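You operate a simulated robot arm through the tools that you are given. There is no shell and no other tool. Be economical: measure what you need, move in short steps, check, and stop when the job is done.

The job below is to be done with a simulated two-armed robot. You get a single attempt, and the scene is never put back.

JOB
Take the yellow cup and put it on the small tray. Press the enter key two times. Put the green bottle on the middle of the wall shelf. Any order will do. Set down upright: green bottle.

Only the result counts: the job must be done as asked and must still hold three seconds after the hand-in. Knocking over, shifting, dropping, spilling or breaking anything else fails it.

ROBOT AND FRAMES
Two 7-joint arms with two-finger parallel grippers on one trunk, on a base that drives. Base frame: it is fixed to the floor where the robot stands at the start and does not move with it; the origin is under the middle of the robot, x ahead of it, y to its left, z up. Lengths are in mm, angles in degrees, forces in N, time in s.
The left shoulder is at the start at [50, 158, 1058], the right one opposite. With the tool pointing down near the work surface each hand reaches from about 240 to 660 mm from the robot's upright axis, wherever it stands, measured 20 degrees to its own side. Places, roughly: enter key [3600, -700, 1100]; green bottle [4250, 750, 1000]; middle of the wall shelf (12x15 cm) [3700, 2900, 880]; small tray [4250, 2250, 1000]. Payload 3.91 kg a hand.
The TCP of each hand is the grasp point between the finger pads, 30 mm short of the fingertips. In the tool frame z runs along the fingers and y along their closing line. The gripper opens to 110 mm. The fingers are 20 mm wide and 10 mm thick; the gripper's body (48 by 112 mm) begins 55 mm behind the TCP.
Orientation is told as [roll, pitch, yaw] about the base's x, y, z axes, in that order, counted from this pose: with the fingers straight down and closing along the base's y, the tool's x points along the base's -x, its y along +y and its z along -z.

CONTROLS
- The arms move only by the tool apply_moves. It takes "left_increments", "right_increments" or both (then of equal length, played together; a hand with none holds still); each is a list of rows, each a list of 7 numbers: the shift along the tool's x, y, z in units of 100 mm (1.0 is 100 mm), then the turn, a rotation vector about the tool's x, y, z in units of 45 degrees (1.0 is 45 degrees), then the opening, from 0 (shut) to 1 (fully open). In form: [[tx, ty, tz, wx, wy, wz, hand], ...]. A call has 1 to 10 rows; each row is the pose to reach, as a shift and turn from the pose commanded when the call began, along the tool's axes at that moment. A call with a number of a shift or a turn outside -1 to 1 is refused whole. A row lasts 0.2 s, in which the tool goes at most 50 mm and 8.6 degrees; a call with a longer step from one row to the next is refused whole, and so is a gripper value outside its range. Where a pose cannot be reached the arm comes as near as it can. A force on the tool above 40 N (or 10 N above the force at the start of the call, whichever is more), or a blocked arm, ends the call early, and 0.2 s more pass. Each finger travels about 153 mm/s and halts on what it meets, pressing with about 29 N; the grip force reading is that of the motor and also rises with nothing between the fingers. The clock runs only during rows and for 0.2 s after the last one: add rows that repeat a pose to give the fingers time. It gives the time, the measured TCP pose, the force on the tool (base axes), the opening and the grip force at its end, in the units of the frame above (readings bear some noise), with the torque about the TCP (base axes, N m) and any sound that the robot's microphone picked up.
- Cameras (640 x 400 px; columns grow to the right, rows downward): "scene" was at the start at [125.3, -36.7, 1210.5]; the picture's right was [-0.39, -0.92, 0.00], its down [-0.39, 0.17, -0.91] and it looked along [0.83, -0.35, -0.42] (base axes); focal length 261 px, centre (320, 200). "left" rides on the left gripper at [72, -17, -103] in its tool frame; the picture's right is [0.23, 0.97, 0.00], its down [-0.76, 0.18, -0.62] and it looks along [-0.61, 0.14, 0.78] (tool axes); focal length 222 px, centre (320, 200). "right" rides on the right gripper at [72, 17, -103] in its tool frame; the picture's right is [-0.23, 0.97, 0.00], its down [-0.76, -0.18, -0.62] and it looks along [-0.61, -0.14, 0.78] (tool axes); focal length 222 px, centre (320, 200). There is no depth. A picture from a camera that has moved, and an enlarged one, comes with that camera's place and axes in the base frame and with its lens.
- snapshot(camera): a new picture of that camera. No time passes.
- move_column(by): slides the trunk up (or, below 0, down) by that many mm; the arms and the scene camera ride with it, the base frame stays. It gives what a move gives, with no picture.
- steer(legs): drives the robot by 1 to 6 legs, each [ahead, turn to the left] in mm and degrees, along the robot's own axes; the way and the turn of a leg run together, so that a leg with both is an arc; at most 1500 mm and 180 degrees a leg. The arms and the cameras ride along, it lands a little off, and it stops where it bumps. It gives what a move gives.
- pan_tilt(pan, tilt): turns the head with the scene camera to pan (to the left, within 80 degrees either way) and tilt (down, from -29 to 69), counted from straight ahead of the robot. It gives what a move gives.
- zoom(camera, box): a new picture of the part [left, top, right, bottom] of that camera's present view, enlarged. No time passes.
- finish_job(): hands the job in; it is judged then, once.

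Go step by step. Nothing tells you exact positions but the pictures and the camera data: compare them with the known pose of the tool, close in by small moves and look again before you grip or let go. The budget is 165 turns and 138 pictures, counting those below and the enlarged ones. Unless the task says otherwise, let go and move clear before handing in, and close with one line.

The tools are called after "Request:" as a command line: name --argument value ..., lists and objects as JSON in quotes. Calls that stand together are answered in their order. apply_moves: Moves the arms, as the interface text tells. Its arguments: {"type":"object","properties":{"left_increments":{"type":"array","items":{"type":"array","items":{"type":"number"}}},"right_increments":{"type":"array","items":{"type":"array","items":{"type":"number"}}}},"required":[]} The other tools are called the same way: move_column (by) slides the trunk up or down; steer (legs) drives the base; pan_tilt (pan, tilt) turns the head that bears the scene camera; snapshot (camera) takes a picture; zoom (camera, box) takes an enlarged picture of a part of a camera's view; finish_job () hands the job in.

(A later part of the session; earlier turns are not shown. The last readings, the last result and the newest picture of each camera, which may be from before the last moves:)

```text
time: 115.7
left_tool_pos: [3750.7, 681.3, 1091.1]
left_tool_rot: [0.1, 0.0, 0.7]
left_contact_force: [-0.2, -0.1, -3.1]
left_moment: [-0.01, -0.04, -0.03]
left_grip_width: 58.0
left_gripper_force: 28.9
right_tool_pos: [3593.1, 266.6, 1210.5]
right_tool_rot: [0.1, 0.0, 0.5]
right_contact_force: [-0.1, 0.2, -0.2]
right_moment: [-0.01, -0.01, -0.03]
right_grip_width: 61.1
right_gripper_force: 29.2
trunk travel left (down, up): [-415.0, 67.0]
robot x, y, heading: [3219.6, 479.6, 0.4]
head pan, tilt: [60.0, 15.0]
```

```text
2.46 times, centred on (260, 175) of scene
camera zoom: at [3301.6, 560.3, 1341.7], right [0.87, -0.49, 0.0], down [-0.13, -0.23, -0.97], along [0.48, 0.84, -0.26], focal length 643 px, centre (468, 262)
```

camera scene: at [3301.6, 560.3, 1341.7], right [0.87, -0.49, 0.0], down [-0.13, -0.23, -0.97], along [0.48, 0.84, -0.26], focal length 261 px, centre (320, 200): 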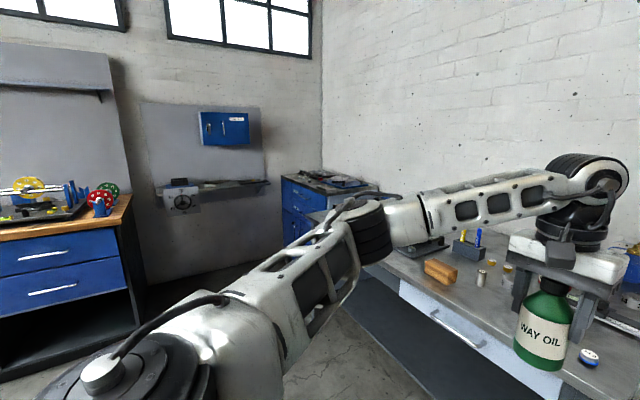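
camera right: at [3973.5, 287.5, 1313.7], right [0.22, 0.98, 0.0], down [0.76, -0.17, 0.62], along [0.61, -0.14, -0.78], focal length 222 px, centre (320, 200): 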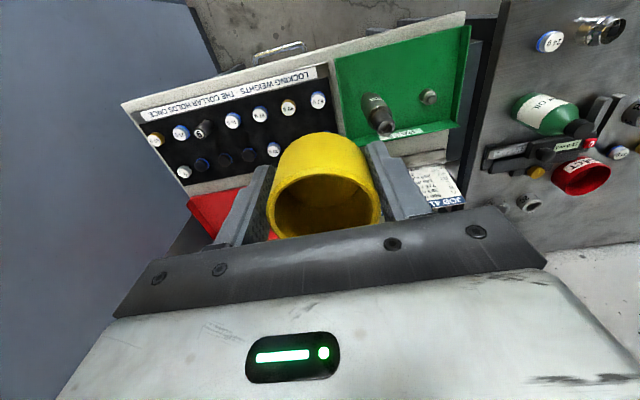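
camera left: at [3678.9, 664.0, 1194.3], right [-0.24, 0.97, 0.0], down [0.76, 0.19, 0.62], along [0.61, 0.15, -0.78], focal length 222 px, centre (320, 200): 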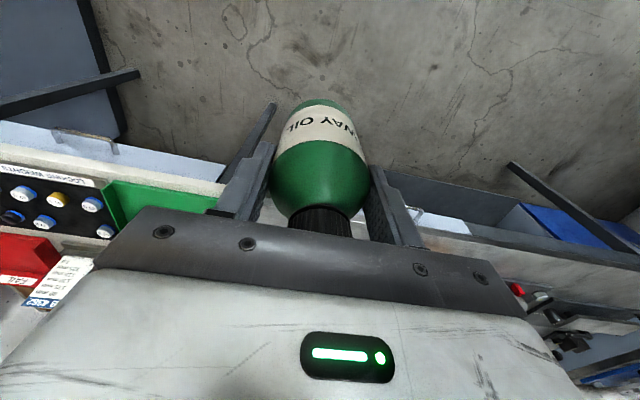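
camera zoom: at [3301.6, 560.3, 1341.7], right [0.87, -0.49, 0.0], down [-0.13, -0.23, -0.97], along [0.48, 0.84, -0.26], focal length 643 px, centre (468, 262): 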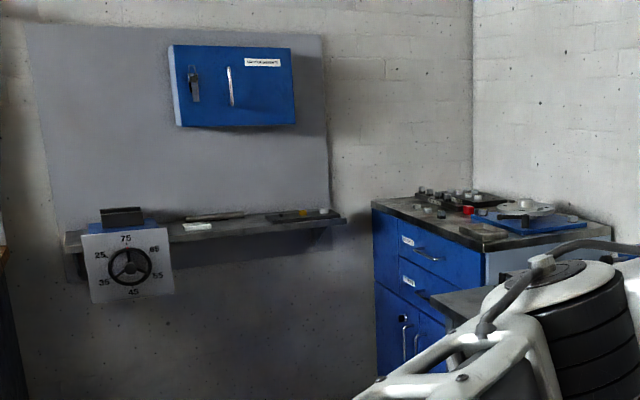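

Request:
steer --legs '[[0, 85], [1000, 0], [0, -40]]'

Request:
pan_tilt --pan 0 --tilt 20

Request:
snapshot --camera "scene"

Request:
pan_tilt --pan 35 --tilt 20

Request:
snapshot --camera "scene"

```text
time: 126.3
left_tool_pos: [3549.5, 1990.3, 1092.1]
left_tool_rot: [0.0, 0.0, 45.3]
left_contact_force: [-0.1, -0.3, -2.2]
left_moment: [-0.01, 0.04, -0.02]
left_grip_width: 58.1
left_gripper_force: 29.0
right_tool_pos: [3727.3, 1584.3, 1211.3]
right_tool_rot: [0.0, -0.1, 45.1]
right_contact_force: [0.7, 0.0, -0.9]
right_moment: [0.04, 0.03, 0.03]
right_grip_width: 61.0
right_gripper_force: 28.7
trunk travel left (down, up): [-415.0, 67.0]
robot x, y, heading: [3312.8, 1474.7, 44.8]
head pan, tilt: [60.0, 15.0]
```

```text
time: 127.6
left_tool_pos: [3549.3, 1989.8, 1091.0]
left_tool_rot: [-0.1, 0.0, 45.3]
left_contact_force: [-1.3, -0.1, -2.3]
left_moment: [-0.02, 0.01, -0.02]
left_grip_width: 58.1
left_gripper_force: 28.9
right_tool_pos: [3728.3, 1585.0, 1211.5]
right_tool_rot: [0.0, 0.0, 45.1]
right_contact_force: [0.1, -0.2, 0.6]
right_moment: [-0.01, 0.02, -0.03]
right_grip_width: 60.8
right_gripper_force: 29.1
trunk travel left (down, up): [-415.0, 67.0]
robot x, y, heading: [3310.3, 1468.4, 44.9]
head pan, tilt: [0.0, 20.0]
```

```text
73 pictures are left
camera scene: at [3404.1, 1564.3, 1333.6], right [0.71, -0.71, 0.0], down [-0.24, -0.24, -0.94], along [0.66, 0.66, -0.34], focal length 261 px, centre (320, 200)
```

scene: 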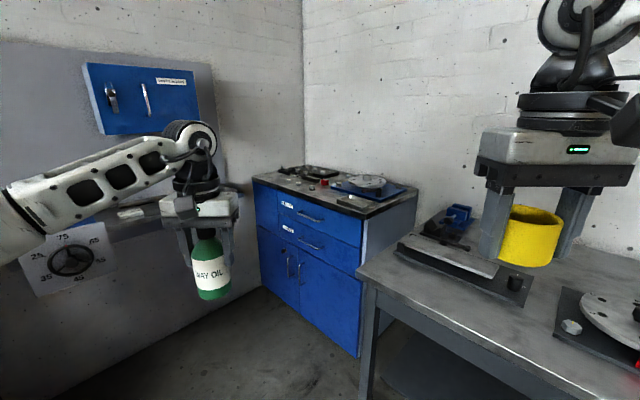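

```text
time: 128.6
left_tool_pos: [3550.2, 1990.9, 1091.8]
left_tool_rot: [0.1, 0.0, 45.2]
left_contact_force: [-0.3, -0.8, -1.1]
left_moment: [-0.01, 0.02, -0.02]
left_grip_width: 58.2
left_gripper_force: 29.5
right_tool_pos: [3727.5, 1586.5, 1211.5]
right_tool_rot: [0.0, 0.0, 45.1]
right_contact_force: [-0.4, 0.5, -0.5]
right_moment: [-0.01, -0.03, 0.04]
right_grip_width: 60.9
right_gripper_force: 28.9
trunk travel left (down, up): [-415.0, 67.0]
robot x, y, heading: [3308.0, 1470.5, 44.8]
head pan, tilt: [35.0, 20.0]
```

```text
72 pictures are left
camera scene: at [3354.6, 1590.2, 1333.6], right [0.98, -0.18, 0.0], down [-0.06, -0.34, -0.94], along [0.16, 0.93, -0.34], focal length 261 px, centre (320, 200)
```

scene: 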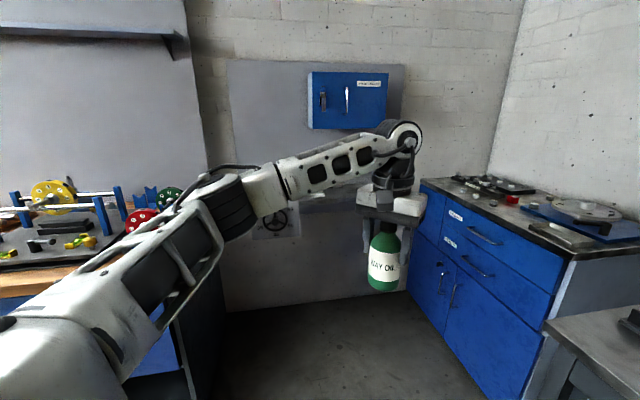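

Request:
zoom --camera "scene" --box '[420, 160, 640, 270]'

Request:
pan_tilt --pan 0 --tilt 20

Request:
zoom --camera "scene" --box '[240, 150, 430, 260]'

```text
2.91 times, centred on (530, 215) of scene
camera zoom: at [3354.6, 1590.2, 1333.6], right [0.98, -0.18, 0.0], down [-0.06, -0.34, -0.94], along [0.16, 0.93, -0.34], focal length 760 px, centre (-291, 156)
```

zoom: 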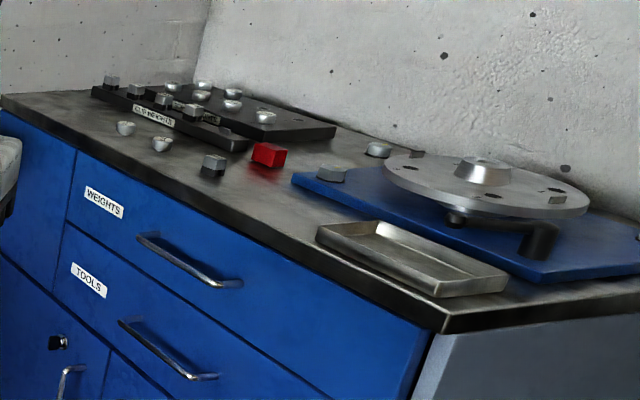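

```text
time: 129.6
left_tool_pos: [3549.8, 1990.1, 1091.3]
left_tool_rot: [0.0, 0.0, 45.2]
left_contact_force: [0.8, -0.5, -2.2]
left_moment: [-0.01, 0.02, 0.01]
left_grip_width: 57.9
left_gripper_force: 29.6
right_tool_pos: [3728.2, 1585.4, 1209.2]
right_tool_rot: [0.0, -0.1, 45.2]
right_contact_force: [-0.1, -0.5, -1.3]
right_moment: [-0.02, 0.01, 0.02]
right_grip_width: 60.7
right_gripper_force: 29.5
trunk travel left (down, up): [-415.0, 67.0]
robot x, y, heading: [3309.4, 1470.8, 44.8]
head pan, tilt: [0.0, 20.0]
```

```text
3.37 times, centred on (335, 205) of scene
camera zoom: at [3404.1, 1564.4, 1333.6], right [0.71, -0.71, 0.0], down [-0.24, -0.24, -0.94], along [0.66, 0.66, -0.34], focal length 880 px, centre (270, 183)
```

zoom: 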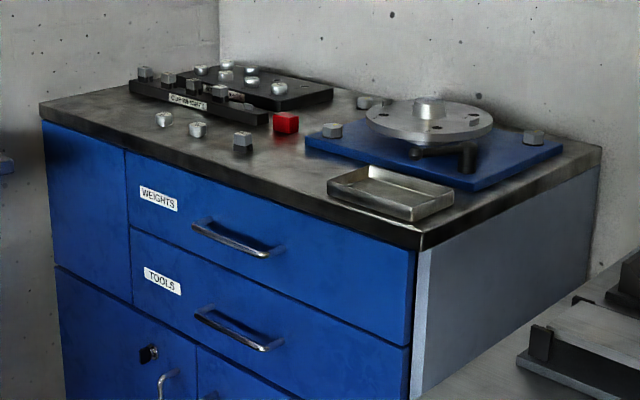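

The small tray sits at the cart's near corner, with its long side along y. I'll pull the bottle hand in and up, then drive to about [3550, 2110] with heading 20.

Request:
apply_moves --left_increments '[[0.04, 0, -0.03, 0, 0, 0, 0], [0.12, 0, -0.09, 0, 0, 0, 0], [0.22, 0, -0.16, 0, 0, 0, 0], [0.34, 0, -0.24, 0, 0, 0, 0], [0.47, 0, -0.33, 0, 0, 0, 0], [0.6, 0, -0.42, 0, 0, 0, 0], [0.74, 0, -0.52, 0, 0, 0, 0], [0.87, 0, -0.61, 0, 0, 0, 0], [0.96, 0, -0.67, 0, 0, 0, 0], [1.0, 0, -0.7, 0, 0, 0, 0]]'

Request:
steer --legs '[[0, 24.3], [680, 0], [0, -49.5]]'

Request:
snapshot --camera "scene"

Request:
snapshot --camera "right"

```text
time: 131.8
left_tool_pos: [3479.3, 1918.4, 1162.0]
left_tool_rot: [0.1, 0.0, 45.2]
left_contact_force: [0.0, -0.7, -2.5]
left_moment: [-0.01, 0.0, -0.01]
left_grip_width: 58.1
left_gripper_force: 28.7
right_tool_pos: [3727.5, 1584.0, 1211.4]
right_tool_rot: [0.0, 0.0, 45.1]
right_contact_force: [-0.1, 0.6, -0.7]
right_moment: [-0.01, 0.0, -0.01]
right_grip_width: 60.6
right_gripper_force: 29.2
trunk travel left (down, up): [-415.0, 67.0]
robot x, y, heading: [3305.8, 1471.7, 44.6]
head pan, tilt: [0.0, 20.0]
```

```text
time: 139.0
left_tool_pos: [3894.2, 2430.8, 1162.1]
left_tool_rot: [0.1, 0.0, 20.0]
left_contact_force: [-0.8, 0.0, -2.3]
left_moment: [-0.03, 0.02, 0.0]
left_grip_width: 58.2
left_gripper_force: 29.2
right_tool_pos: [3977.7, 2021.5, 1210.8]
right_tool_rot: [0.0, 0.0, 20.0]
right_contact_force: [-0.7, 0.3, -0.5]
right_moment: [-0.01, 0.0, 0.0]
right_grip_width: 60.4
right_gripper_force: 29.1
trunk travel left (down, up): [-415.0, 67.0]
robot x, y, heading: [3548.5, 2099.1, 19.6]
head pan, tilt: [0.0, 20.0]
```

```text
69 pictures are left
camera scene: at [3674.8, 2141.5, 1333.6], right [0.34, -0.94, 0.0], down [-0.32, -0.12, -0.94], along [0.88, 0.32, -0.34], focal length 261 px, centre (320, 200)
```

scene: 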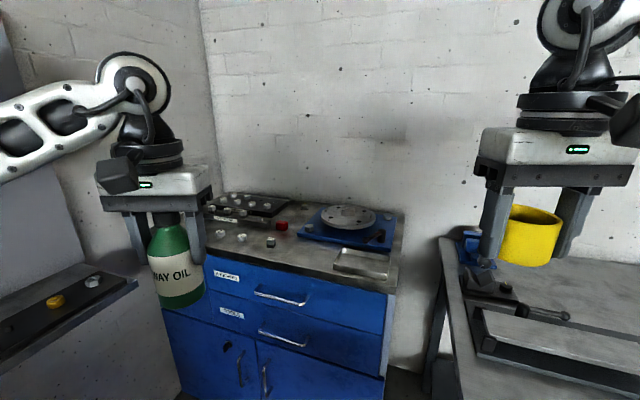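

```text
68 pictures are left
camera right: at [3902.9, 2013.2, 1313.3], right [-0.12, 0.99, 0.0], down [0.78, 0.09, 0.62], along [0.62, 0.07, -0.78], focal length 222 px, centre (320, 200)
```

right: 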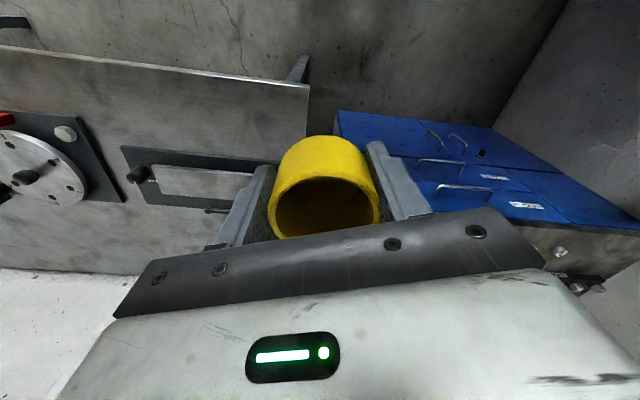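

Tray centre by triangulation is about [4328, 2250, 902]. I'll move the base in to about [3768, 2250].

Request:
steer --legs '[[0, 15], [266, 0], [0, -14.6]]'

Request:
pan_tilt --pan -15 --tilt 35

Request:
snapshot --camera "scene"

Request:
snapshot --camera "right"

```text
time: 142.6
left_tool_pos: [4108.7, 2582.3, 1162.0]
left_tool_rot: [0.1, 0.1, 20.2]
left_contact_force: [0.1, -0.5, -2.5]
left_moment: [0.01, -0.02, 0.03]
left_grip_width: 58.0
left_gripper_force: 29.3
right_tool_pos: [4192.9, 2174.1, 1210.6]
right_tool_rot: [0.0, 0.0, 20.1]
right_contact_force: [0.4, -0.5, -0.1]
right_moment: [0.04, -0.01, 0.0]
right_grip_width: 60.8
right_gripper_force: 28.8
trunk travel left (down, up): [-415.0, 67.0]
robot x, y, heading: [3762.8, 2247.1, 20.1]
head pan, tilt: [0.0, 20.0]
```

```text
time: 143.4
left_tool_pos: [4108.8, 2581.9, 1161.2]
left_tool_rot: [-0.1, 0.0, 20.2]
left_contact_force: [-0.2, -0.3, -3.0]
left_moment: [0.0, 0.04, -0.04]
left_grip_width: 57.9
left_gripper_force: 28.5
right_tool_pos: [4192.4, 2173.4, 1211.2]
right_tool_rot: [-0.1, 0.1, 20.1]
right_contact_force: [-0.9, -0.2, -0.3]
right_moment: [0.01, -0.03, 0.0]
right_grip_width: 60.6
right_gripper_force: 28.8
trunk travel left (down, up): [-415.0, 67.0]
robot x, y, heading: [3762.7, 2246.8, 20.1]
head pan, tilt: [-15.0, 35.0]
```

```text
67 pictures are left
camera scene: at [3891.0, 2268.0, 1309.8], right [0.09, -1.0, 0.0], down [-0.57, -0.05, -0.82], along [0.82, 0.07, -0.57], focal length 261 px, centre (320, 200)
```

scene: 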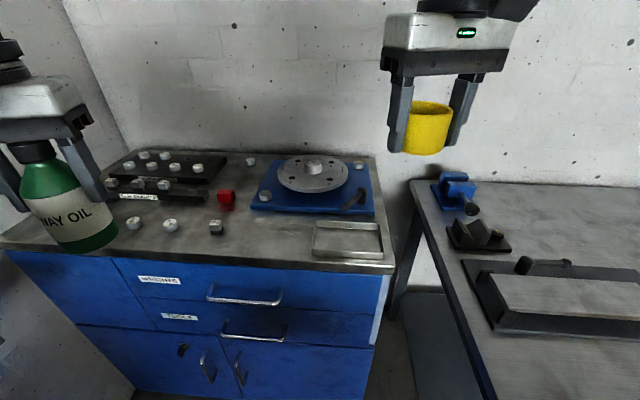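

```text
66 pictures are left
camera right: at [4119.2, 2164.2, 1313.3], right [-0.12, 0.99, 0.0], down [0.78, 0.1, 0.62], along [0.62, 0.07, -0.78], focal length 222 px, centre (320, 200)
```

right: 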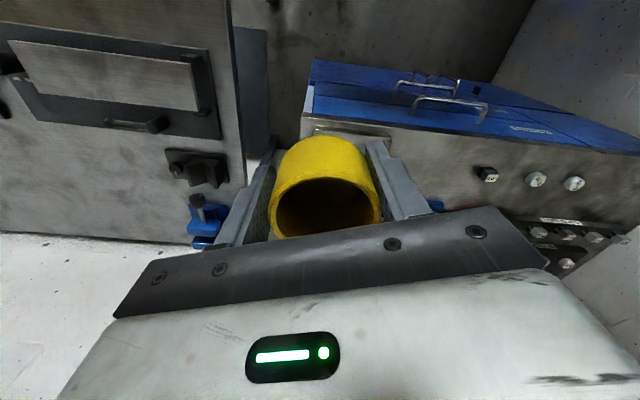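

Request:
zoom --camera "scene" --box '[260, 180, 420, 280]'

```text
4.00 times, centred on (340, 230) of scene
camera zoom: at [3891.0, 2268.0, 1309.8], right [0.09, -1.0, 0.0], down [-0.57, -0.05, -0.82], along [0.82, 0.07, -0.57], focal length 1046 px, centre (240, 80)
```

zoom: 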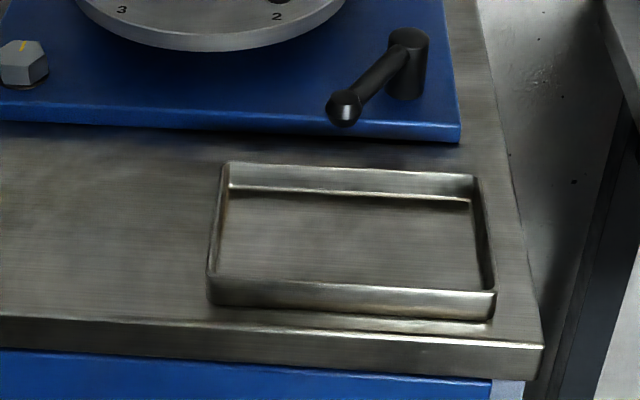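

Tray corners give centre [4332, 2243], 148 (y) x 94 (x) mm, axis-aligned. I'll turn the cup hand to yaw 0 and move it over the tray while high.

Request:
apply_moves --right_increments '[[-0.05, 0.01, 0, 0, 0, 0.02, 0], [-0.15, 0.02, 0, 0, 0, 0.06, 0], [-0.27, 0.03, 0, 0, 0, 0.12, 0], [-0.39, 0.04, 0, 0, 0, 0.18, 0], [-0.51, 0.06, 0, 0, 0, 0.24, 0], [-0.63, 0.07, 0, 0, 0, 0.3, 0], [-0.75, 0.08, 0, 0, 0, 0.36, 0], [-0.87, 0.1, 0, 0, 0, 0.41, 0], [-0.96, 0.11, 0, 0, 0, 0.44, 0], [-1.0, 0.11, 0, 0, 0, 0.447, 0]]'

Request:
snapshot --camera "right"

```text
time: 145.6
left_tool_pos: [4109.8, 2581.9, 1161.4]
left_tool_rot: [0.0, 0.0, 20.1]
left_contact_force: [-0.8, -0.2, -2.5]
left_moment: [-0.02, 0.0, -0.02]
left_grip_width: 58.0
left_gripper_force: 28.7
right_tool_pos: [4284.8, 2218.3, 1209.5]
right_tool_rot: [-0.1, 0.0, -0.1]
right_contact_force: [0.8, -0.1, -0.2]
right_moment: [-0.01, 0.02, 0.0]
right_grip_width: 60.5
right_gripper_force: 28.9
trunk travel left (down, up): [-415.0, 67.0]
robot x, y, heading: [3765.9, 2246.3, 20.2]
head pan, tilt: [-15.0, 35.0]
```

```text
64 pictures are left
camera right: at [4211.6, 2235.6, 1312.8], right [0.23, 0.97, 0.0], down [0.76, -0.18, 0.62], along [0.61, -0.14, -0.78], focal length 222 px, centre (320, 200)
```

right: 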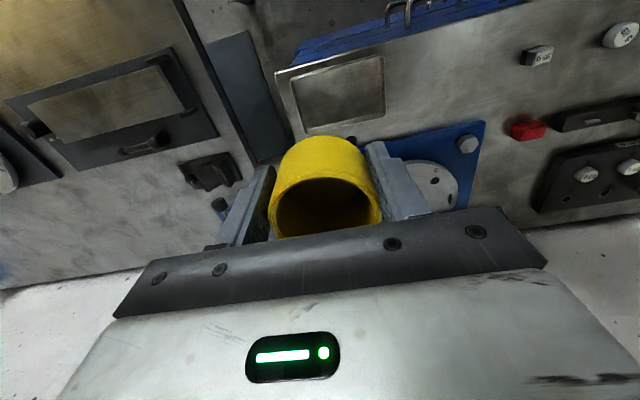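

Request:
move_column --by -120

Request:
zoom --camera "right" --box '[240, 20, 440, 145]'

Request:
zoom --camera "scene" --box '[240, 120, 440, 245]'

```text
time: 147.1
left_tool_pos: [4108.9, 2582.3, 1041.7]
left_tool_rot: [0.0, 0.0, 20.2]
left_contact_force: [-0.1, 0.8, -2.5]
left_moment: [-0.01, 0.0, -0.02]
left_grip_width: 58.1
left_gripper_force: 29.0
right_tool_pos: [4283.1, 2219.7, 1090.7]
right_tool_rot: [0.0, 0.1, 0.1]
right_contact_force: [0.4, 0.0, 0.2]
right_moment: [-0.03, 0.0, -0.01]
right_grip_width: 60.4
right_gripper_force: 28.8
trunk travel left (down, up): [-295.0, 187.0]
robot x, y, heading: [3765.5, 2244.6, 19.8]
head pan, tilt: [-15.0, 35.0]
```

```text
3.20 times, centred on (340, 82) of right
camera zoom: at [4211.2, 2235.4, 1193.1], right [0.23, 0.97, 0.0], down [0.76, -0.18, 0.62], along [0.61, -0.14, -0.78], focal length 711 px, centre (256, 576)
```

zoom: 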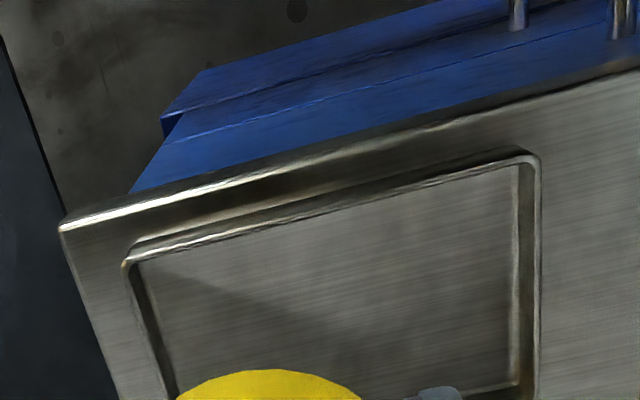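

```text
3.20 times, centred on (340, 182) of scene
camera zoom: at [3890.9, 2267.9, 1189.8], right [0.09, -1.0, 0.0], down [-0.57, -0.05, -0.82], along [0.82, 0.07, -0.57], focal length 836 px, centre (256, 256)
```

zoom: 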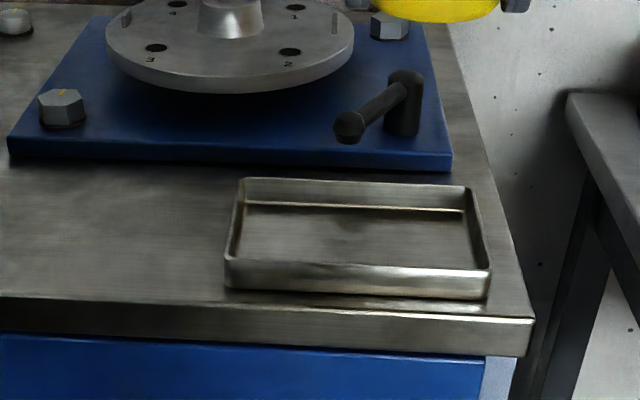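

Column shift gave a clean triangulation: rim z about 920, tray centre [4319, 2243], floor about 899. I'll move over it and start descending.

Request:
apply_moves --right_increments '[[-0.06, 0.04, 0, 0, 0, 0, 0], [-0.16, 0.11, 0, 0, 0, 0, 0], [-0.28, 0.19, 0, 0, 0, 0, 0], [-0.36, 0.24, 0.04, 0, 0, 0, 0], [-0.36, 0.24, 0.16, 0, 0, 0, 0], [-0.36, 0.24, 0.32, 0, 0, 0, 0], [-0.36, 0.24, 0.5, 0, 0, 0, 0], [-0.36, 0.24, 0.66, 0, 0, 0, 0], [-0.36, 0.24, 0.77, 0, 0, 0, 0], [-0.36, 0.24, 0.8, 0, 0, 0, 0]]'

Request:
snapshot --camera "scene"

Request:
snapshot --camera "right"

```text
time: 149.3
left_tool_pos: [4107.4, 2581.5, 1041.9]
left_tool_rot: [0.0, 0.0, 20.2]
left_contact_force: [0.7, 0.7, -2.3]
left_moment: [-0.01, 0.03, -0.02]
left_grip_width: 58.4
left_gripper_force: 29.3
right_tool_pos: [4318.1, 2239.1, 1008.5]
right_tool_rot: [0.1, -0.1, 0.0]
right_contact_force: [0.5, 0.0, 0.5]
right_moment: [0.02, 0.0, -0.02]
right_grip_width: 60.5
right_gripper_force: 28.6
right hand out of reach, approached as far as the arm can: row 2, 3, 4, 5, 6, 7, 8, 9, 10
trunk travel left (down, up): [-295.0, 187.0]
robot x, y, heading: [3763.9, 2248.7, 20.0]
head pan, tilt: [-15.0, 35.0]
```

```text
61 pictures are left
camera scene: at [3891.0, 2267.9, 1189.7], right [0.09, -1.0, 0.0], down [-0.57, -0.05, -0.82], along [0.82, 0.07, -0.57], focal length 261 px, centre (320, 200)
```

scene: 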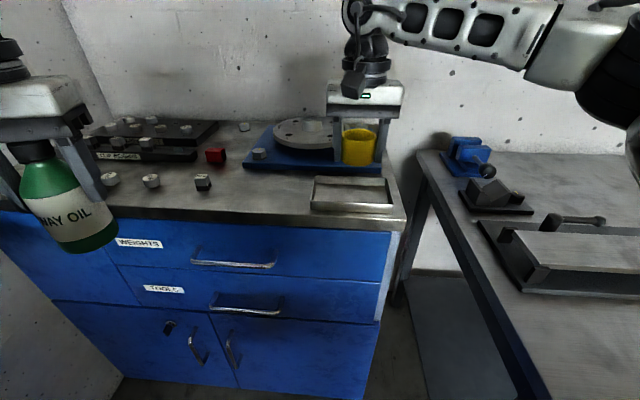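

```text
60 pictures are left
camera right: at [4245.4, 2255.3, 1110.5], right [0.23, 0.97, 0.0], down [0.76, -0.18, 0.62], along [0.61, -0.14, -0.78], focal length 222 px, centre (320, 200)
```

right: 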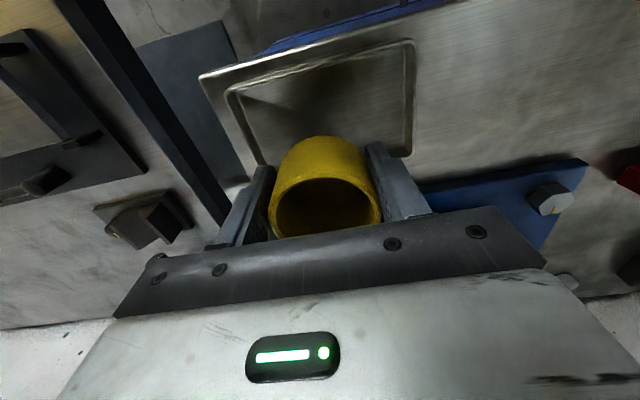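

The arm is at its limit there, so I'll retract the cup hand, move the base 60 mm forward, then re-extend.

Request:
apply_moves --right_increments '[[0.08, -0.03, -0.05, 0, 0, 0, 0], [0.2, -0.07, -0.1, 0, 0, 0, 0], [0.35, -0.12, -0.2, 0, 0, 0, 0], [0.5, -0.17, -0.28, 0, 0, 0, 0], [0.58, -0.2, -0.3, 0, 0, 0, 0], [0.58, -0.2, -0.3, 0, 0, 0, 0]]'

Request:
steer --legs '[[65, 0]]'

Request:
snapshot --camera "right"

Request:
snapshot --camera "scene"

```text
time: 150.7
left_tool_pos: [4108.8, 2581.2, 1041.5]
left_tool_rot: [0.0, 0.0, 20.2]
left_contact_force: [0.5, -0.2, -3.0]
left_moment: [0.02, -0.04, 0.01]
left_grip_width: 58.2
left_gripper_force: 28.5
right_tool_pos: [4257.7, 2218.7, 1040.3]
right_tool_rot: [-0.1, 0.0, 0.0]
right_contact_force: [0.1, 0.3, -0.5]
right_moment: [0.03, 0.0, 0.01]
right_grip_width: 60.6
right_gripper_force: 29.4
trunk travel left (down, up): [-295.0, 187.0]
robot x, y, heading: [3764.0, 2249.2, 20.0]
head pan, tilt: [-15.0, 35.0]
```

```text
time: 151.7
left_tool_pos: [4171.4, 2603.9, 1042.4]
left_tool_rot: [0.1, 0.0, 20.1]
left_contact_force: [0.2, -0.3, -2.2]
left_moment: [0.03, 0.07, -0.02]
left_grip_width: 58.1
left_gripper_force: 28.9
right_tool_pos: [4320.1, 2241.6, 1039.2]
right_tool_rot: [-0.1, 0.0, 0.0]
right_contact_force: [0.2, 0.6, -0.9]
right_moment: [-0.03, 0.0, 0.0]
right_grip_width: 60.2
right_gripper_force: 29.0
trunk travel left (down, up): [-295.0, 187.0]
robot x, y, heading: [3826.6, 2270.3, 19.8]
head pan, tilt: [-15.0, 35.0]
```

```text
59 pictures are left
camera right: at [4247.8, 2258.5, 1142.0], right [0.23, 0.97, 0.0], down [0.76, -0.18, 0.62], along [0.61, -0.14, -0.78], focal length 222 px, centre (320, 200)
```

right: 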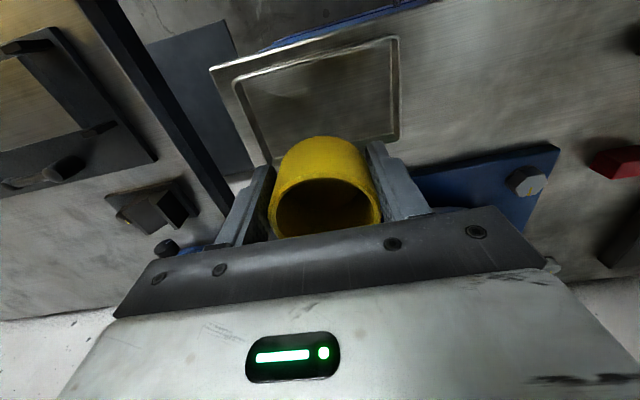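

```text
58 pictures are left
camera scene: at [3952.7, 2290.4, 1189.6], right [0.09, -1.0, 0.0], down [-0.57, -0.05, -0.82], along [0.82, 0.07, -0.57], focal length 261 px, centre (320, 200)
```

scene: 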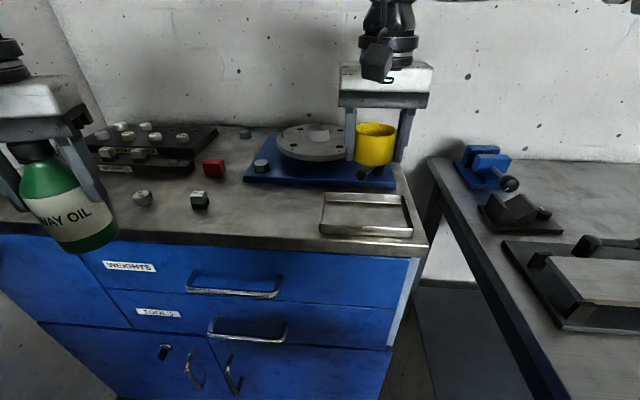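

Request:
apply_moves --right_increments '[[0.01, 0.01, 0.05, 0, 0, 0, 0], [0.03, 0.03, 0.15, 0, 0, 0, 0], [0.03, 0.04, 0.28, 0, 0, 0, 0], [0.03, 0.04, 0.42, 0, 0, 0, 0], [0.03, 0.04, 0.56, 0, 0, 0, 0], [0.03, 0.04, 0.69, 0, 0, 0, 0], [0.03, 0.04, 0.79, 0, 0, 0, 0], [0.03, 0.04, 0.85, 0, 0, 0, 0], [0.03, 0.04, 0.85, 0, 0, 0, 0]]'

Request:
snapshot --camera "right"

Request:
zoom --camera "scene" --box '[290, 120, 450, 260]'

```text
time: 153.7
left_tool_pos: [4170.0, 2605.3, 1042.0]
left_tool_rot: [-0.1, 0.0, 20.1]
left_contact_force: [0.0, 1.1, -2.8]
left_moment: [0.0, 0.03, 0.01]
left_grip_width: 58.1
left_gripper_force: 29.1
right_tool_pos: [4316.2, 2244.4, 955.1]
right_tool_rot: [-0.1, 0.0, 0.0]
right_contact_force: [-0.2, -0.2, 0.1]
right_moment: [-0.01, -0.01, 0.0]
right_grip_width: 60.4
right_gripper_force: 28.9
trunk travel left (down, up): [-295.0, 187.0]
robot x, y, heading: [3826.2, 2269.5, 19.8]
head pan, tilt: [-15.0, 35.0]
```

```text
57 pictures are left
camera right: at [4243.6, 2261.7, 1057.1], right [0.23, 0.97, 0.0], down [0.76, -0.18, 0.62], along [0.61, -0.14, -0.78], focal length 222 px, centre (320, 200)
```

right: 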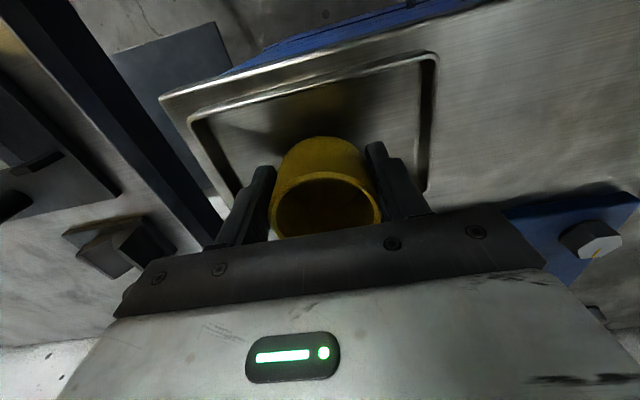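

```text
2.86 times, centred on (370, 190) of scene
camera zoom: at [3952.2, 2290.2, 1189.7], right [0.09, -1.0, 0.0], down [-0.57, -0.05, -0.82], along [0.82, 0.07, -0.57], focal length 747 px, centre (177, 229)
```

zoom: 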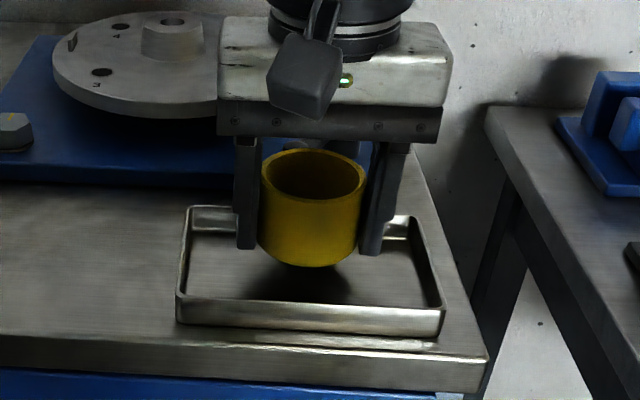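

Request:
apply_moves --right_increments '[[0, 0, 0.05, 0, 0, 0, 0], [0, 0, 0.1, 0, 0, 0, 0], [0, 0, 0.14, 0, 0, 0, 0], [0, 0, 0.17, 0, 0, 0, 0], [0, 0, 0.19, 0, 0, 0, 0], [0, 0, 0.21, 0, 0, 0, 0], [0, 0, 0.23, 0, 0, 0, 0], [0, 0, 0.23, 0, 0, 0, 0]]'

Request:
zoom --camera "scene" --box '[290, 120, 450, 260]'

```text
time: 155.5
left_tool_pos: [4169.8, 2603.5, 1042.5]
left_tool_rot: [0.0, -0.1, 20.2]
left_contact_force: [-0.5, 0.4, -2.6]
left_moment: [0.01, 0.01, -0.03]
left_grip_width: 58.1
left_gripper_force: 29.2
right_tool_pos: [4316.7, 2246.4, 933.7]
right_tool_rot: [0.0, -0.3, 0.0]
right_contact_force: [0.8, -5.2, 15.1]
right_moment: [-0.24, 0.15, 0.13]
right_grip_width: 60.3
right_gripper_force: 29.0
trunk travel left (down, up): [-295.0, 187.0]
robot x, y, heading: [3825.7, 2272.0, 20.2]
head pan, tilt: [-15.0, 35.0]
```

```text
2.86 times, centred on (370, 190) of scene
camera zoom: at [3951.2, 2289.7, 1190.1], right [0.09, -1.0, 0.0], down [-0.57, -0.05, -0.82], along [0.82, 0.07, -0.57], focal length 747 px, centre (177, 229)
```

zoom: 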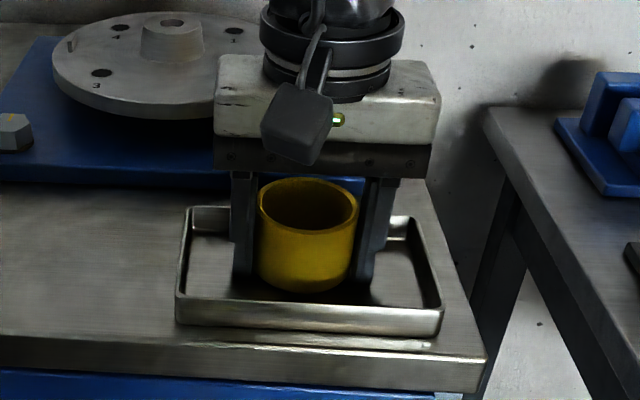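

The cup touches the tray floor (15 N). I'll ease up 2 mm and open to 80 mm, staying inside the tray.

Request:
apply_moves --right_increments '[[0, 0, -0.02, 0, 0, 0, 0], [0, 0, -0.02, 0, 0, 0, 0.5], [0, 0, -0.02, 0, 0, 0, 0.6], [0, 0, -0.02, 0, 0, 0, 0.7], [0, 0, -0.02, 0, 0, 0, 0.72], [0, 0, -0.02, 0, 0, 0, 0.72]]'

Request:
zoom --camera "scene" --box '[290, 120, 450, 260]'

Request:
snapshot --camera "right"

```text
time: 156.9
left_tool_pos: [4171.2, 2603.5, 1041.3]
left_tool_rot: [0.0, 0.0, 20.3]
left_contact_force: [-0.5, 0.5, -2.6]
left_moment: [-0.03, 0.0, 0.0]
left_grip_width: 58.1
left_gripper_force: 28.8
right_tool_pos: [4316.2, 2244.9, 933.6]
right_tool_rot: [-0.1, 0.0, -0.1]
right_contact_force: [-1.1, -2.9, 5.2]
right_moment: [0.17, 0.07, 0.07]
right_grip_width: 78.0
right_gripper_force: 0.1
trunk travel left (down, up): [-295.0, 187.0]
robot x, y, heading: [3826.4, 2269.4, 20.0]
head pan, tilt: [-15.0, 35.0]
```

```text
2.86 times, centred on (370, 190) of scene
camera zoom: at [3951.6, 2289.9, 1189.8], right [0.09, -1.0, 0.0], down [-0.57, -0.05, -0.82], along [0.82, 0.07, -0.57], focal length 747 px, centre (177, 229)
```

zoom: 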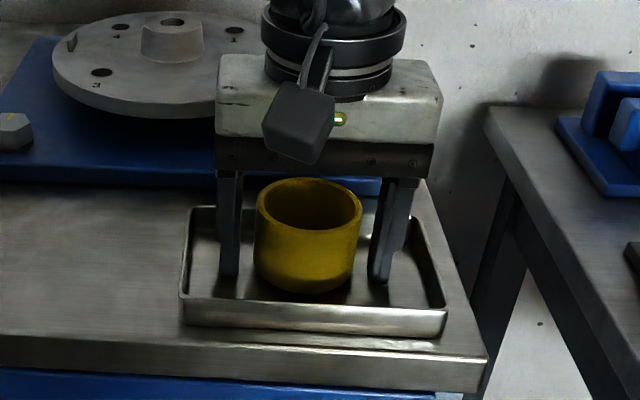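

```text
53 pictures are left
camera right: at [4243.6, 2261.9, 1036.6], right [0.23, 0.97, 0.0], down [0.76, -0.18, 0.62], along [0.61, -0.14, -0.78], focal length 222 px, centre (320, 200)
```

right: 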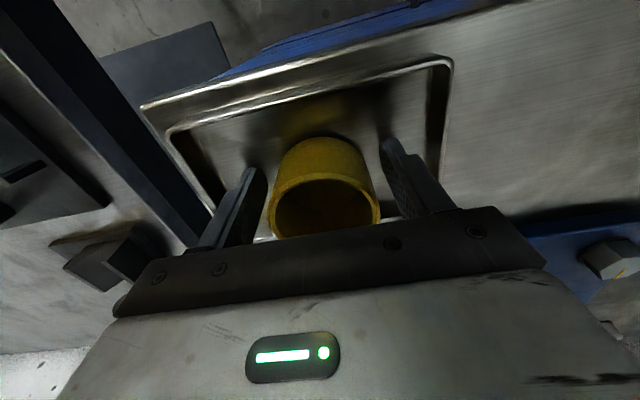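

Released. I'll lift the right hand straight up.

Request:
apply_moves --right_increments '[[0, 0, -0.05, 0, 0, 0, 0.72], [0, 0, -0.2, 0, 0, 0, 0.72], [0, 0, -0.4, 0, 0, 0, 0.72], [0, 0, -0.65, 0, 0, 0, 0.72], [0, 0, -0.9, 0, 0, 0, 0.72], [0, 0, -1.0, 0, 0, 0, 0.72]]'

Request:
zoom --camera "scene" --box '[290, 120, 450, 260]'

```text
time: 158.3
left_tool_pos: [4170.6, 2603.2, 1042.0]
left_tool_rot: [0.0, 0.0, 20.2]
left_contact_force: [-0.1, 0.3, -3.0]
left_moment: [-0.07, 0.01, 0.03]
left_grip_width: 57.9
left_gripper_force: 28.8
right_tool_pos: [4317.2, 2244.9, 1033.0]
right_tool_rot: [0.1, 0.0, 0.0]
right_contact_force: [1.0, -0.5, 0.5]
right_moment: [-0.01, 0.0, -0.02]
right_grip_width: 79.4
right_gripper_force: 0.0
trunk travel left (down, up): [-295.0, 187.0]
robot x, y, heading: [3830.0, 2270.6, 19.9]
head pan, tilt: [-15.0, 35.0]
```

```text
2.86 times, centred on (370, 190) of scene
camera zoom: at [3952.1, 2290.2, 1189.7], right [0.09, -1.0, 0.0], down [-0.57, -0.05, -0.82], along [0.82, 0.07, -0.57], focal length 747 px, centre (177, 229)
```

zoom: 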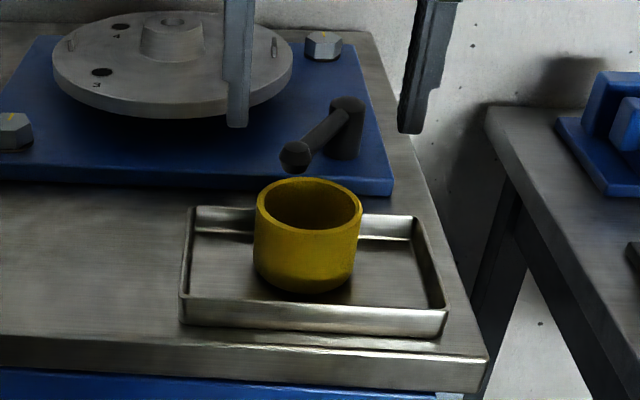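

The cup sits in the tray. I'll raise, back out, tuck the right arm and turn toward the shelf.

Request:
move_column --by 150

Request:
apply_moves --right_increments '[[0.3, 0, 0, 0, 0, 0, 0.6], [0.6, 0, 0, 0, 0, 0, 0.4], [0.9, -0.1, 0, 0, 0, -0.1, 0.2], [1.0, -0.3, 0, 0, 0, -0.25, 0], [1.0, -0.5, 0, 0, 0, -0.4, 0]]'

Request:
steer --legs '[[-300, 0], [0, 50]]'

Request:
pan_tilt --pan 15 --tilt 20

Request:
snapshot --camera "scene"

Request:
snapshot --camera "left"

```text
time: 160.0
left_tool_pos: [4171.1, 2602.9, 1191.4]
left_tool_rot: [0.0, 0.1, 20.2]
left_contact_force: [0.5, 0.2, -2.7]
left_moment: [-0.01, -0.04, 0.02]
left_grip_width: 58.0
left_gripper_force: 28.7
right_tool_pos: [4317.2, 2244.2, 1184.3]
right_tool_rot: [-0.1, 0.1, 0.0]
right_contact_force: [1.0, 0.3, -0.1]
right_moment: [-0.02, -0.01, 0.01]
right_grip_width: 79.0
right_gripper_force: 0.1
trunk travel left (down, up): [-445.0, 37.0]
robot x, y, heading: [3824.0, 2269.9, 19.9]
head pan, tilt: [-15.0, 35.0]
```

```text
time: 161.2
left_tool_pos: [4171.4, 2602.7, 1192.3]
left_tool_rot: [0.0, 0.0, 20.2]
left_contact_force: [-0.7, -0.9, -2.0]
left_moment: [0.04, 0.01, 0.01]
left_grip_width: 58.2
left_gripper_force: 28.7
right_tool_pos: [4217.0, 2193.9, 1182.9]
right_tool_rot: [0.0, -0.1, 18.1]
right_contact_force: [-0.8, 1.0, -0.4]
right_moment: [-0.01, 0.04, 0.01]
right_grip_width: 0.0
right_gripper_force: 28.6
trunk travel left (down, up): [-445.0, 37.0]
robot x, y, heading: [3824.5, 2270.5, 19.8]
head pan, tilt: [-15.0, 35.0]
```

```text
time: 165.5
left_tool_pos: [3511.6, 2647.0, 1191.9]
left_tool_rot: [-0.1, 0.0, 70.4]
left_contact_force: [-1.1, 0.5, -3.1]
left_moment: [0.03, 0.0, 0.02]
left_grip_width: 58.0
left_gripper_force: 28.9
right_tool_pos: [3856.4, 2421.1, 1182.5]
right_tool_rot: [-0.1, 0.0, 68.0]
right_contact_force: [0.2, -0.2, -0.3]
right_moment: [-0.01, 0.0, 0.02]
right_grip_width: 0.0
right_gripper_force: 28.9
trunk travel left (down, up): [-445.0, 37.0]
robot x, y, heading: [3549.4, 2169.5, 70.0]
head pan, tilt: [-15.0, 35.0]
```

```text
time: 166.5
left_tool_pos: [3512.7, 2646.0, 1191.2]
left_tool_rot: [0.1, 0.0, 70.3]
left_contact_force: [-0.2, 0.1, -2.8]
left_moment: [0.01, -0.02, 0.0]
left_grip_width: 58.1
left_gripper_force: 28.7
right_tool_pos: [3856.6, 2420.5, 1183.1]
right_tool_rot: [0.0, -0.1, 68.1]
right_contact_force: [-0.4, 0.3, -0.2]
right_moment: [0.02, -0.04, -0.02]
right_grip_width: 0.0
right_gripper_force: 29.0
trunk travel left (down, up): [-445.0, 37.0]
robot x, y, heading: [3548.6, 2170.2, 70.0]
head pan, tilt: [15.0, 20.0]
```

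```text
51 pictures are left
camera scene: at [3569.9, 2297.9, 1363.5], right [1.0, -0.09, 0.0], down [-0.03, -0.34, -0.94], along [0.08, 0.94, -0.34], focal length 261 px, centre (320, 200)
```

scene: 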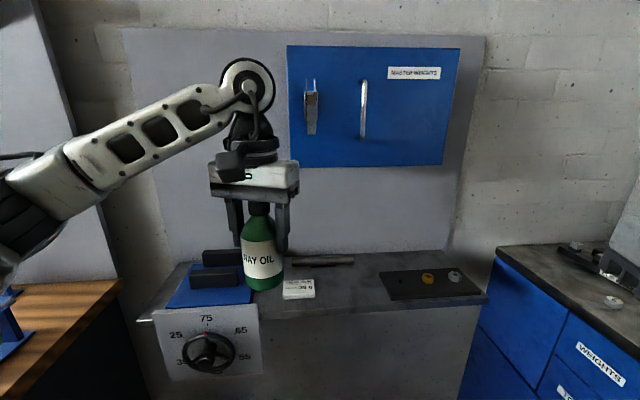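

```text
50 pictures are left
camera left: at [3504.1, 2573.6, 1294.0], right [-0.99, 0.11, 0.0], down [0.09, 0.78, 0.62], along [0.07, 0.62, -0.78], focal length 222 px, centre (320, 200)
```

left: 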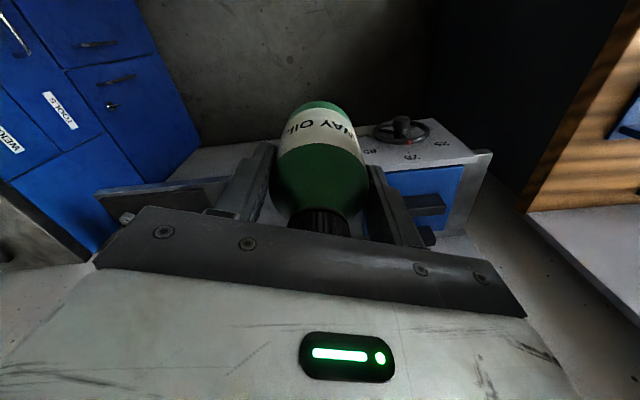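

Request:
zoom --camera "scene" --box '[240, 220, 500, 330]'

Request:
move_column --by -110

Request:
snapshot --camera "scene"

Request:
zoom --camera "scene" --box '[240, 180, 500, 290]'

```text
2.46 times, centred on (370, 275) of scene
camera zoom: at [3569.9, 2297.9, 1363.5], right [1.0, -0.09, 0.0], down [-0.03, -0.34, -0.94], along [0.08, 0.94, -0.34], focal length 643 px, centre (197, 15)
```

zoom: 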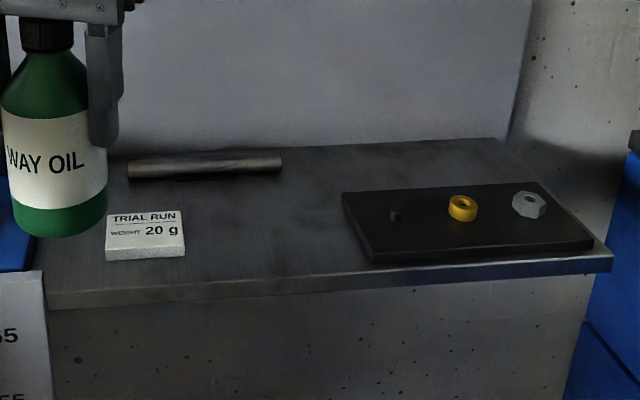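

```text
time: 167.9
left_tool_pos: [3511.1, 2646.8, 1082.3]
left_tool_rot: [0.1, 0.0, 70.3]
left_contact_force: [-0.4, 0.6, -2.1]
left_moment: [0.02, -0.02, 0.01]
left_grip_width: 58.0
left_gripper_force: 28.4
right_tool_pos: [3856.7, 2422.7, 1072.5]
right_tool_rot: [0.0, 0.1, 68.1]
right_contact_force: [0.6, 0.1, 0.7]
right_moment: [0.0, -0.01, 0.02]
right_grip_width: 0.1
right_gripper_force: 28.5
trunk travel left (down, up): [-335.0, 147.0]
robot x, y, heading: [3548.7, 2168.4, 70.0]
head pan, tilt: [15.0, 20.0]
```

```text
48 pictures are left
camera scene: at [3569.8, 2297.7, 1253.6], right [1.0, -0.09, 0.0], down [-0.03, -0.34, -0.94], along [0.08, 0.94, -0.34], focal length 261 px, centre (320, 200)
```

scene: 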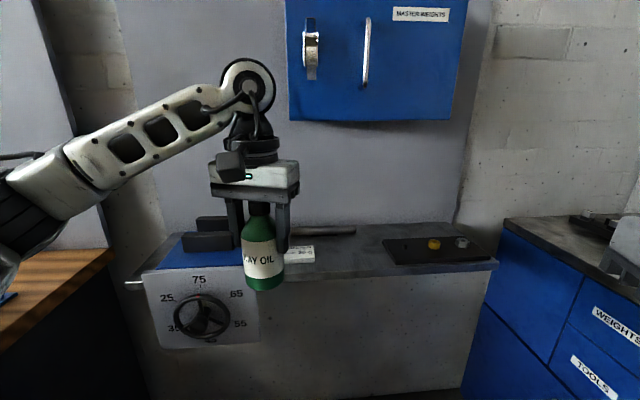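

```text
2.46 times, centred on (370, 235) of scene
camera zoom: at [3569.8, 2297.7, 1253.6], right [1.0, -0.09, 0.0], down [-0.03, -0.34, -0.94], along [0.08, 0.94, -0.34], focal length 643 px, centre (197, 114)
```

zoom: 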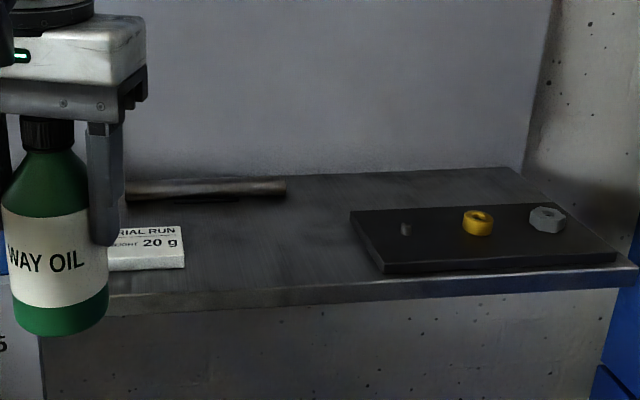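

Shelf at z about 882. The free spot lies between the white block (right edge x about 3605) and black tray (left edge x about 3806), y 2807–3005, with a cabinet above (bottom about 1224, front about y 2915). I'll retract the bottle hand a bit and drive to about [3705, 2365].

Request:
apply_moves --left_increments '[[0.06, 0, 0, 0, 0, 0, 0], [0.18, 0, 0, 0, 0, 0, 0], [0.33, 0, 0, 0, 0, 0, 0], [0.5, 0, 0, 0, 0, 0, 0], [0.67, 0, 0, 0, 0, 0, 0], [0.82, 0, 0, 0, 0, 0, 0], [0.9, 0, 0, 0, 0, 0, 0]]'

Request:
steer --legs '[[0, -18.5], [250, 0], [0, 18.5]]'

Request:
snapshot --camera "scene"

Request:
snapshot --camera "left"

```text
time: 169.5
left_tool_pos: [3481.4, 2561.7, 1080.5]
left_tool_rot: [0.0, 0.1, 70.3]
left_contact_force: [0.3, 0.3, -2.4]
left_moment: [-0.01, 0.01, -0.01]
left_grip_width: 58.2
left_gripper_force: 29.1
right_tool_pos: [3857.5, 2420.7, 1073.6]
right_tool_rot: [0.0, 0.0, 68.2]
right_contact_force: [0.1, -0.1, -0.6]
right_moment: [0.03, 0.0, -0.02]
right_grip_width: 0.0
right_gripper_force: 28.7
trunk travel left (down, up): [-335.0, 147.0]
robot x, y, heading: [3547.1, 2167.5, 70.0]
head pan, tilt: [15.0, 20.0]
```

```text
time: 173.3
left_tool_pos: [3637.9, 2759.8, 1081.5]
left_tool_rot: [0.1, 0.0, 70.2]
left_contact_force: [-0.5, -0.8, -2.8]
left_moment: [-0.03, 0.01, 0.03]
left_grip_width: 58.2
left_gripper_force: 29.3
right_tool_pos: [4012.8, 2618.4, 1072.9]
right_tool_rot: [-0.1, 0.0, 68.1]
right_contact_force: [0.2, -0.2, 0.4]
right_moment: [0.0, -0.02, -0.02]
right_grip_width: 0.0
right_gripper_force: 29.3
trunk travel left (down, up): [-335.0, 147.0]
robot x, y, heading: [3704.1, 2368.2, 69.9]
head pan, tilt: [15.0, 20.0]
```

```text
46 pictures are left
camera scene: at [3726.0, 2495.0, 1253.6], right [1.0, -0.09, 0.0], down [-0.03, -0.34, -0.94], along [0.08, 0.94, -0.34], focal length 261 px, centre (320, 200)
```

scene: 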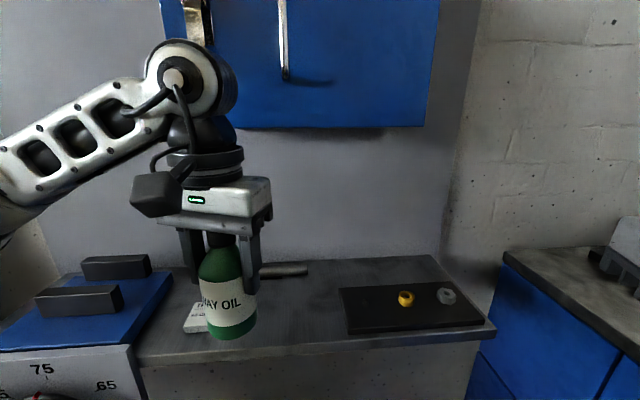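

```text
45 pictures are left
camera left: at [3629.8, 2686.4, 1184.0], right [-0.99, 0.12, 0.0], down [0.09, 0.78, 0.62], along [0.07, 0.62, -0.78], focal length 222 px, centre (320, 200)
```

left: 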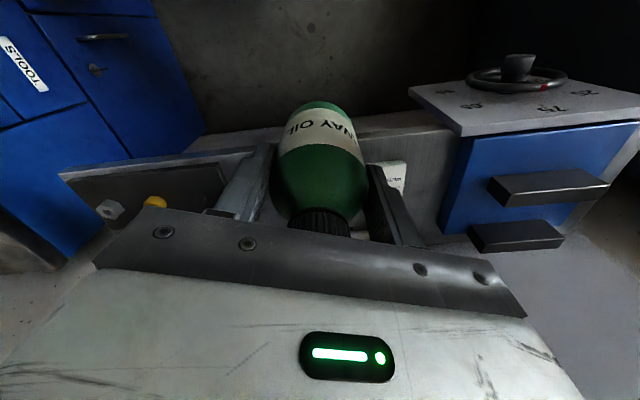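

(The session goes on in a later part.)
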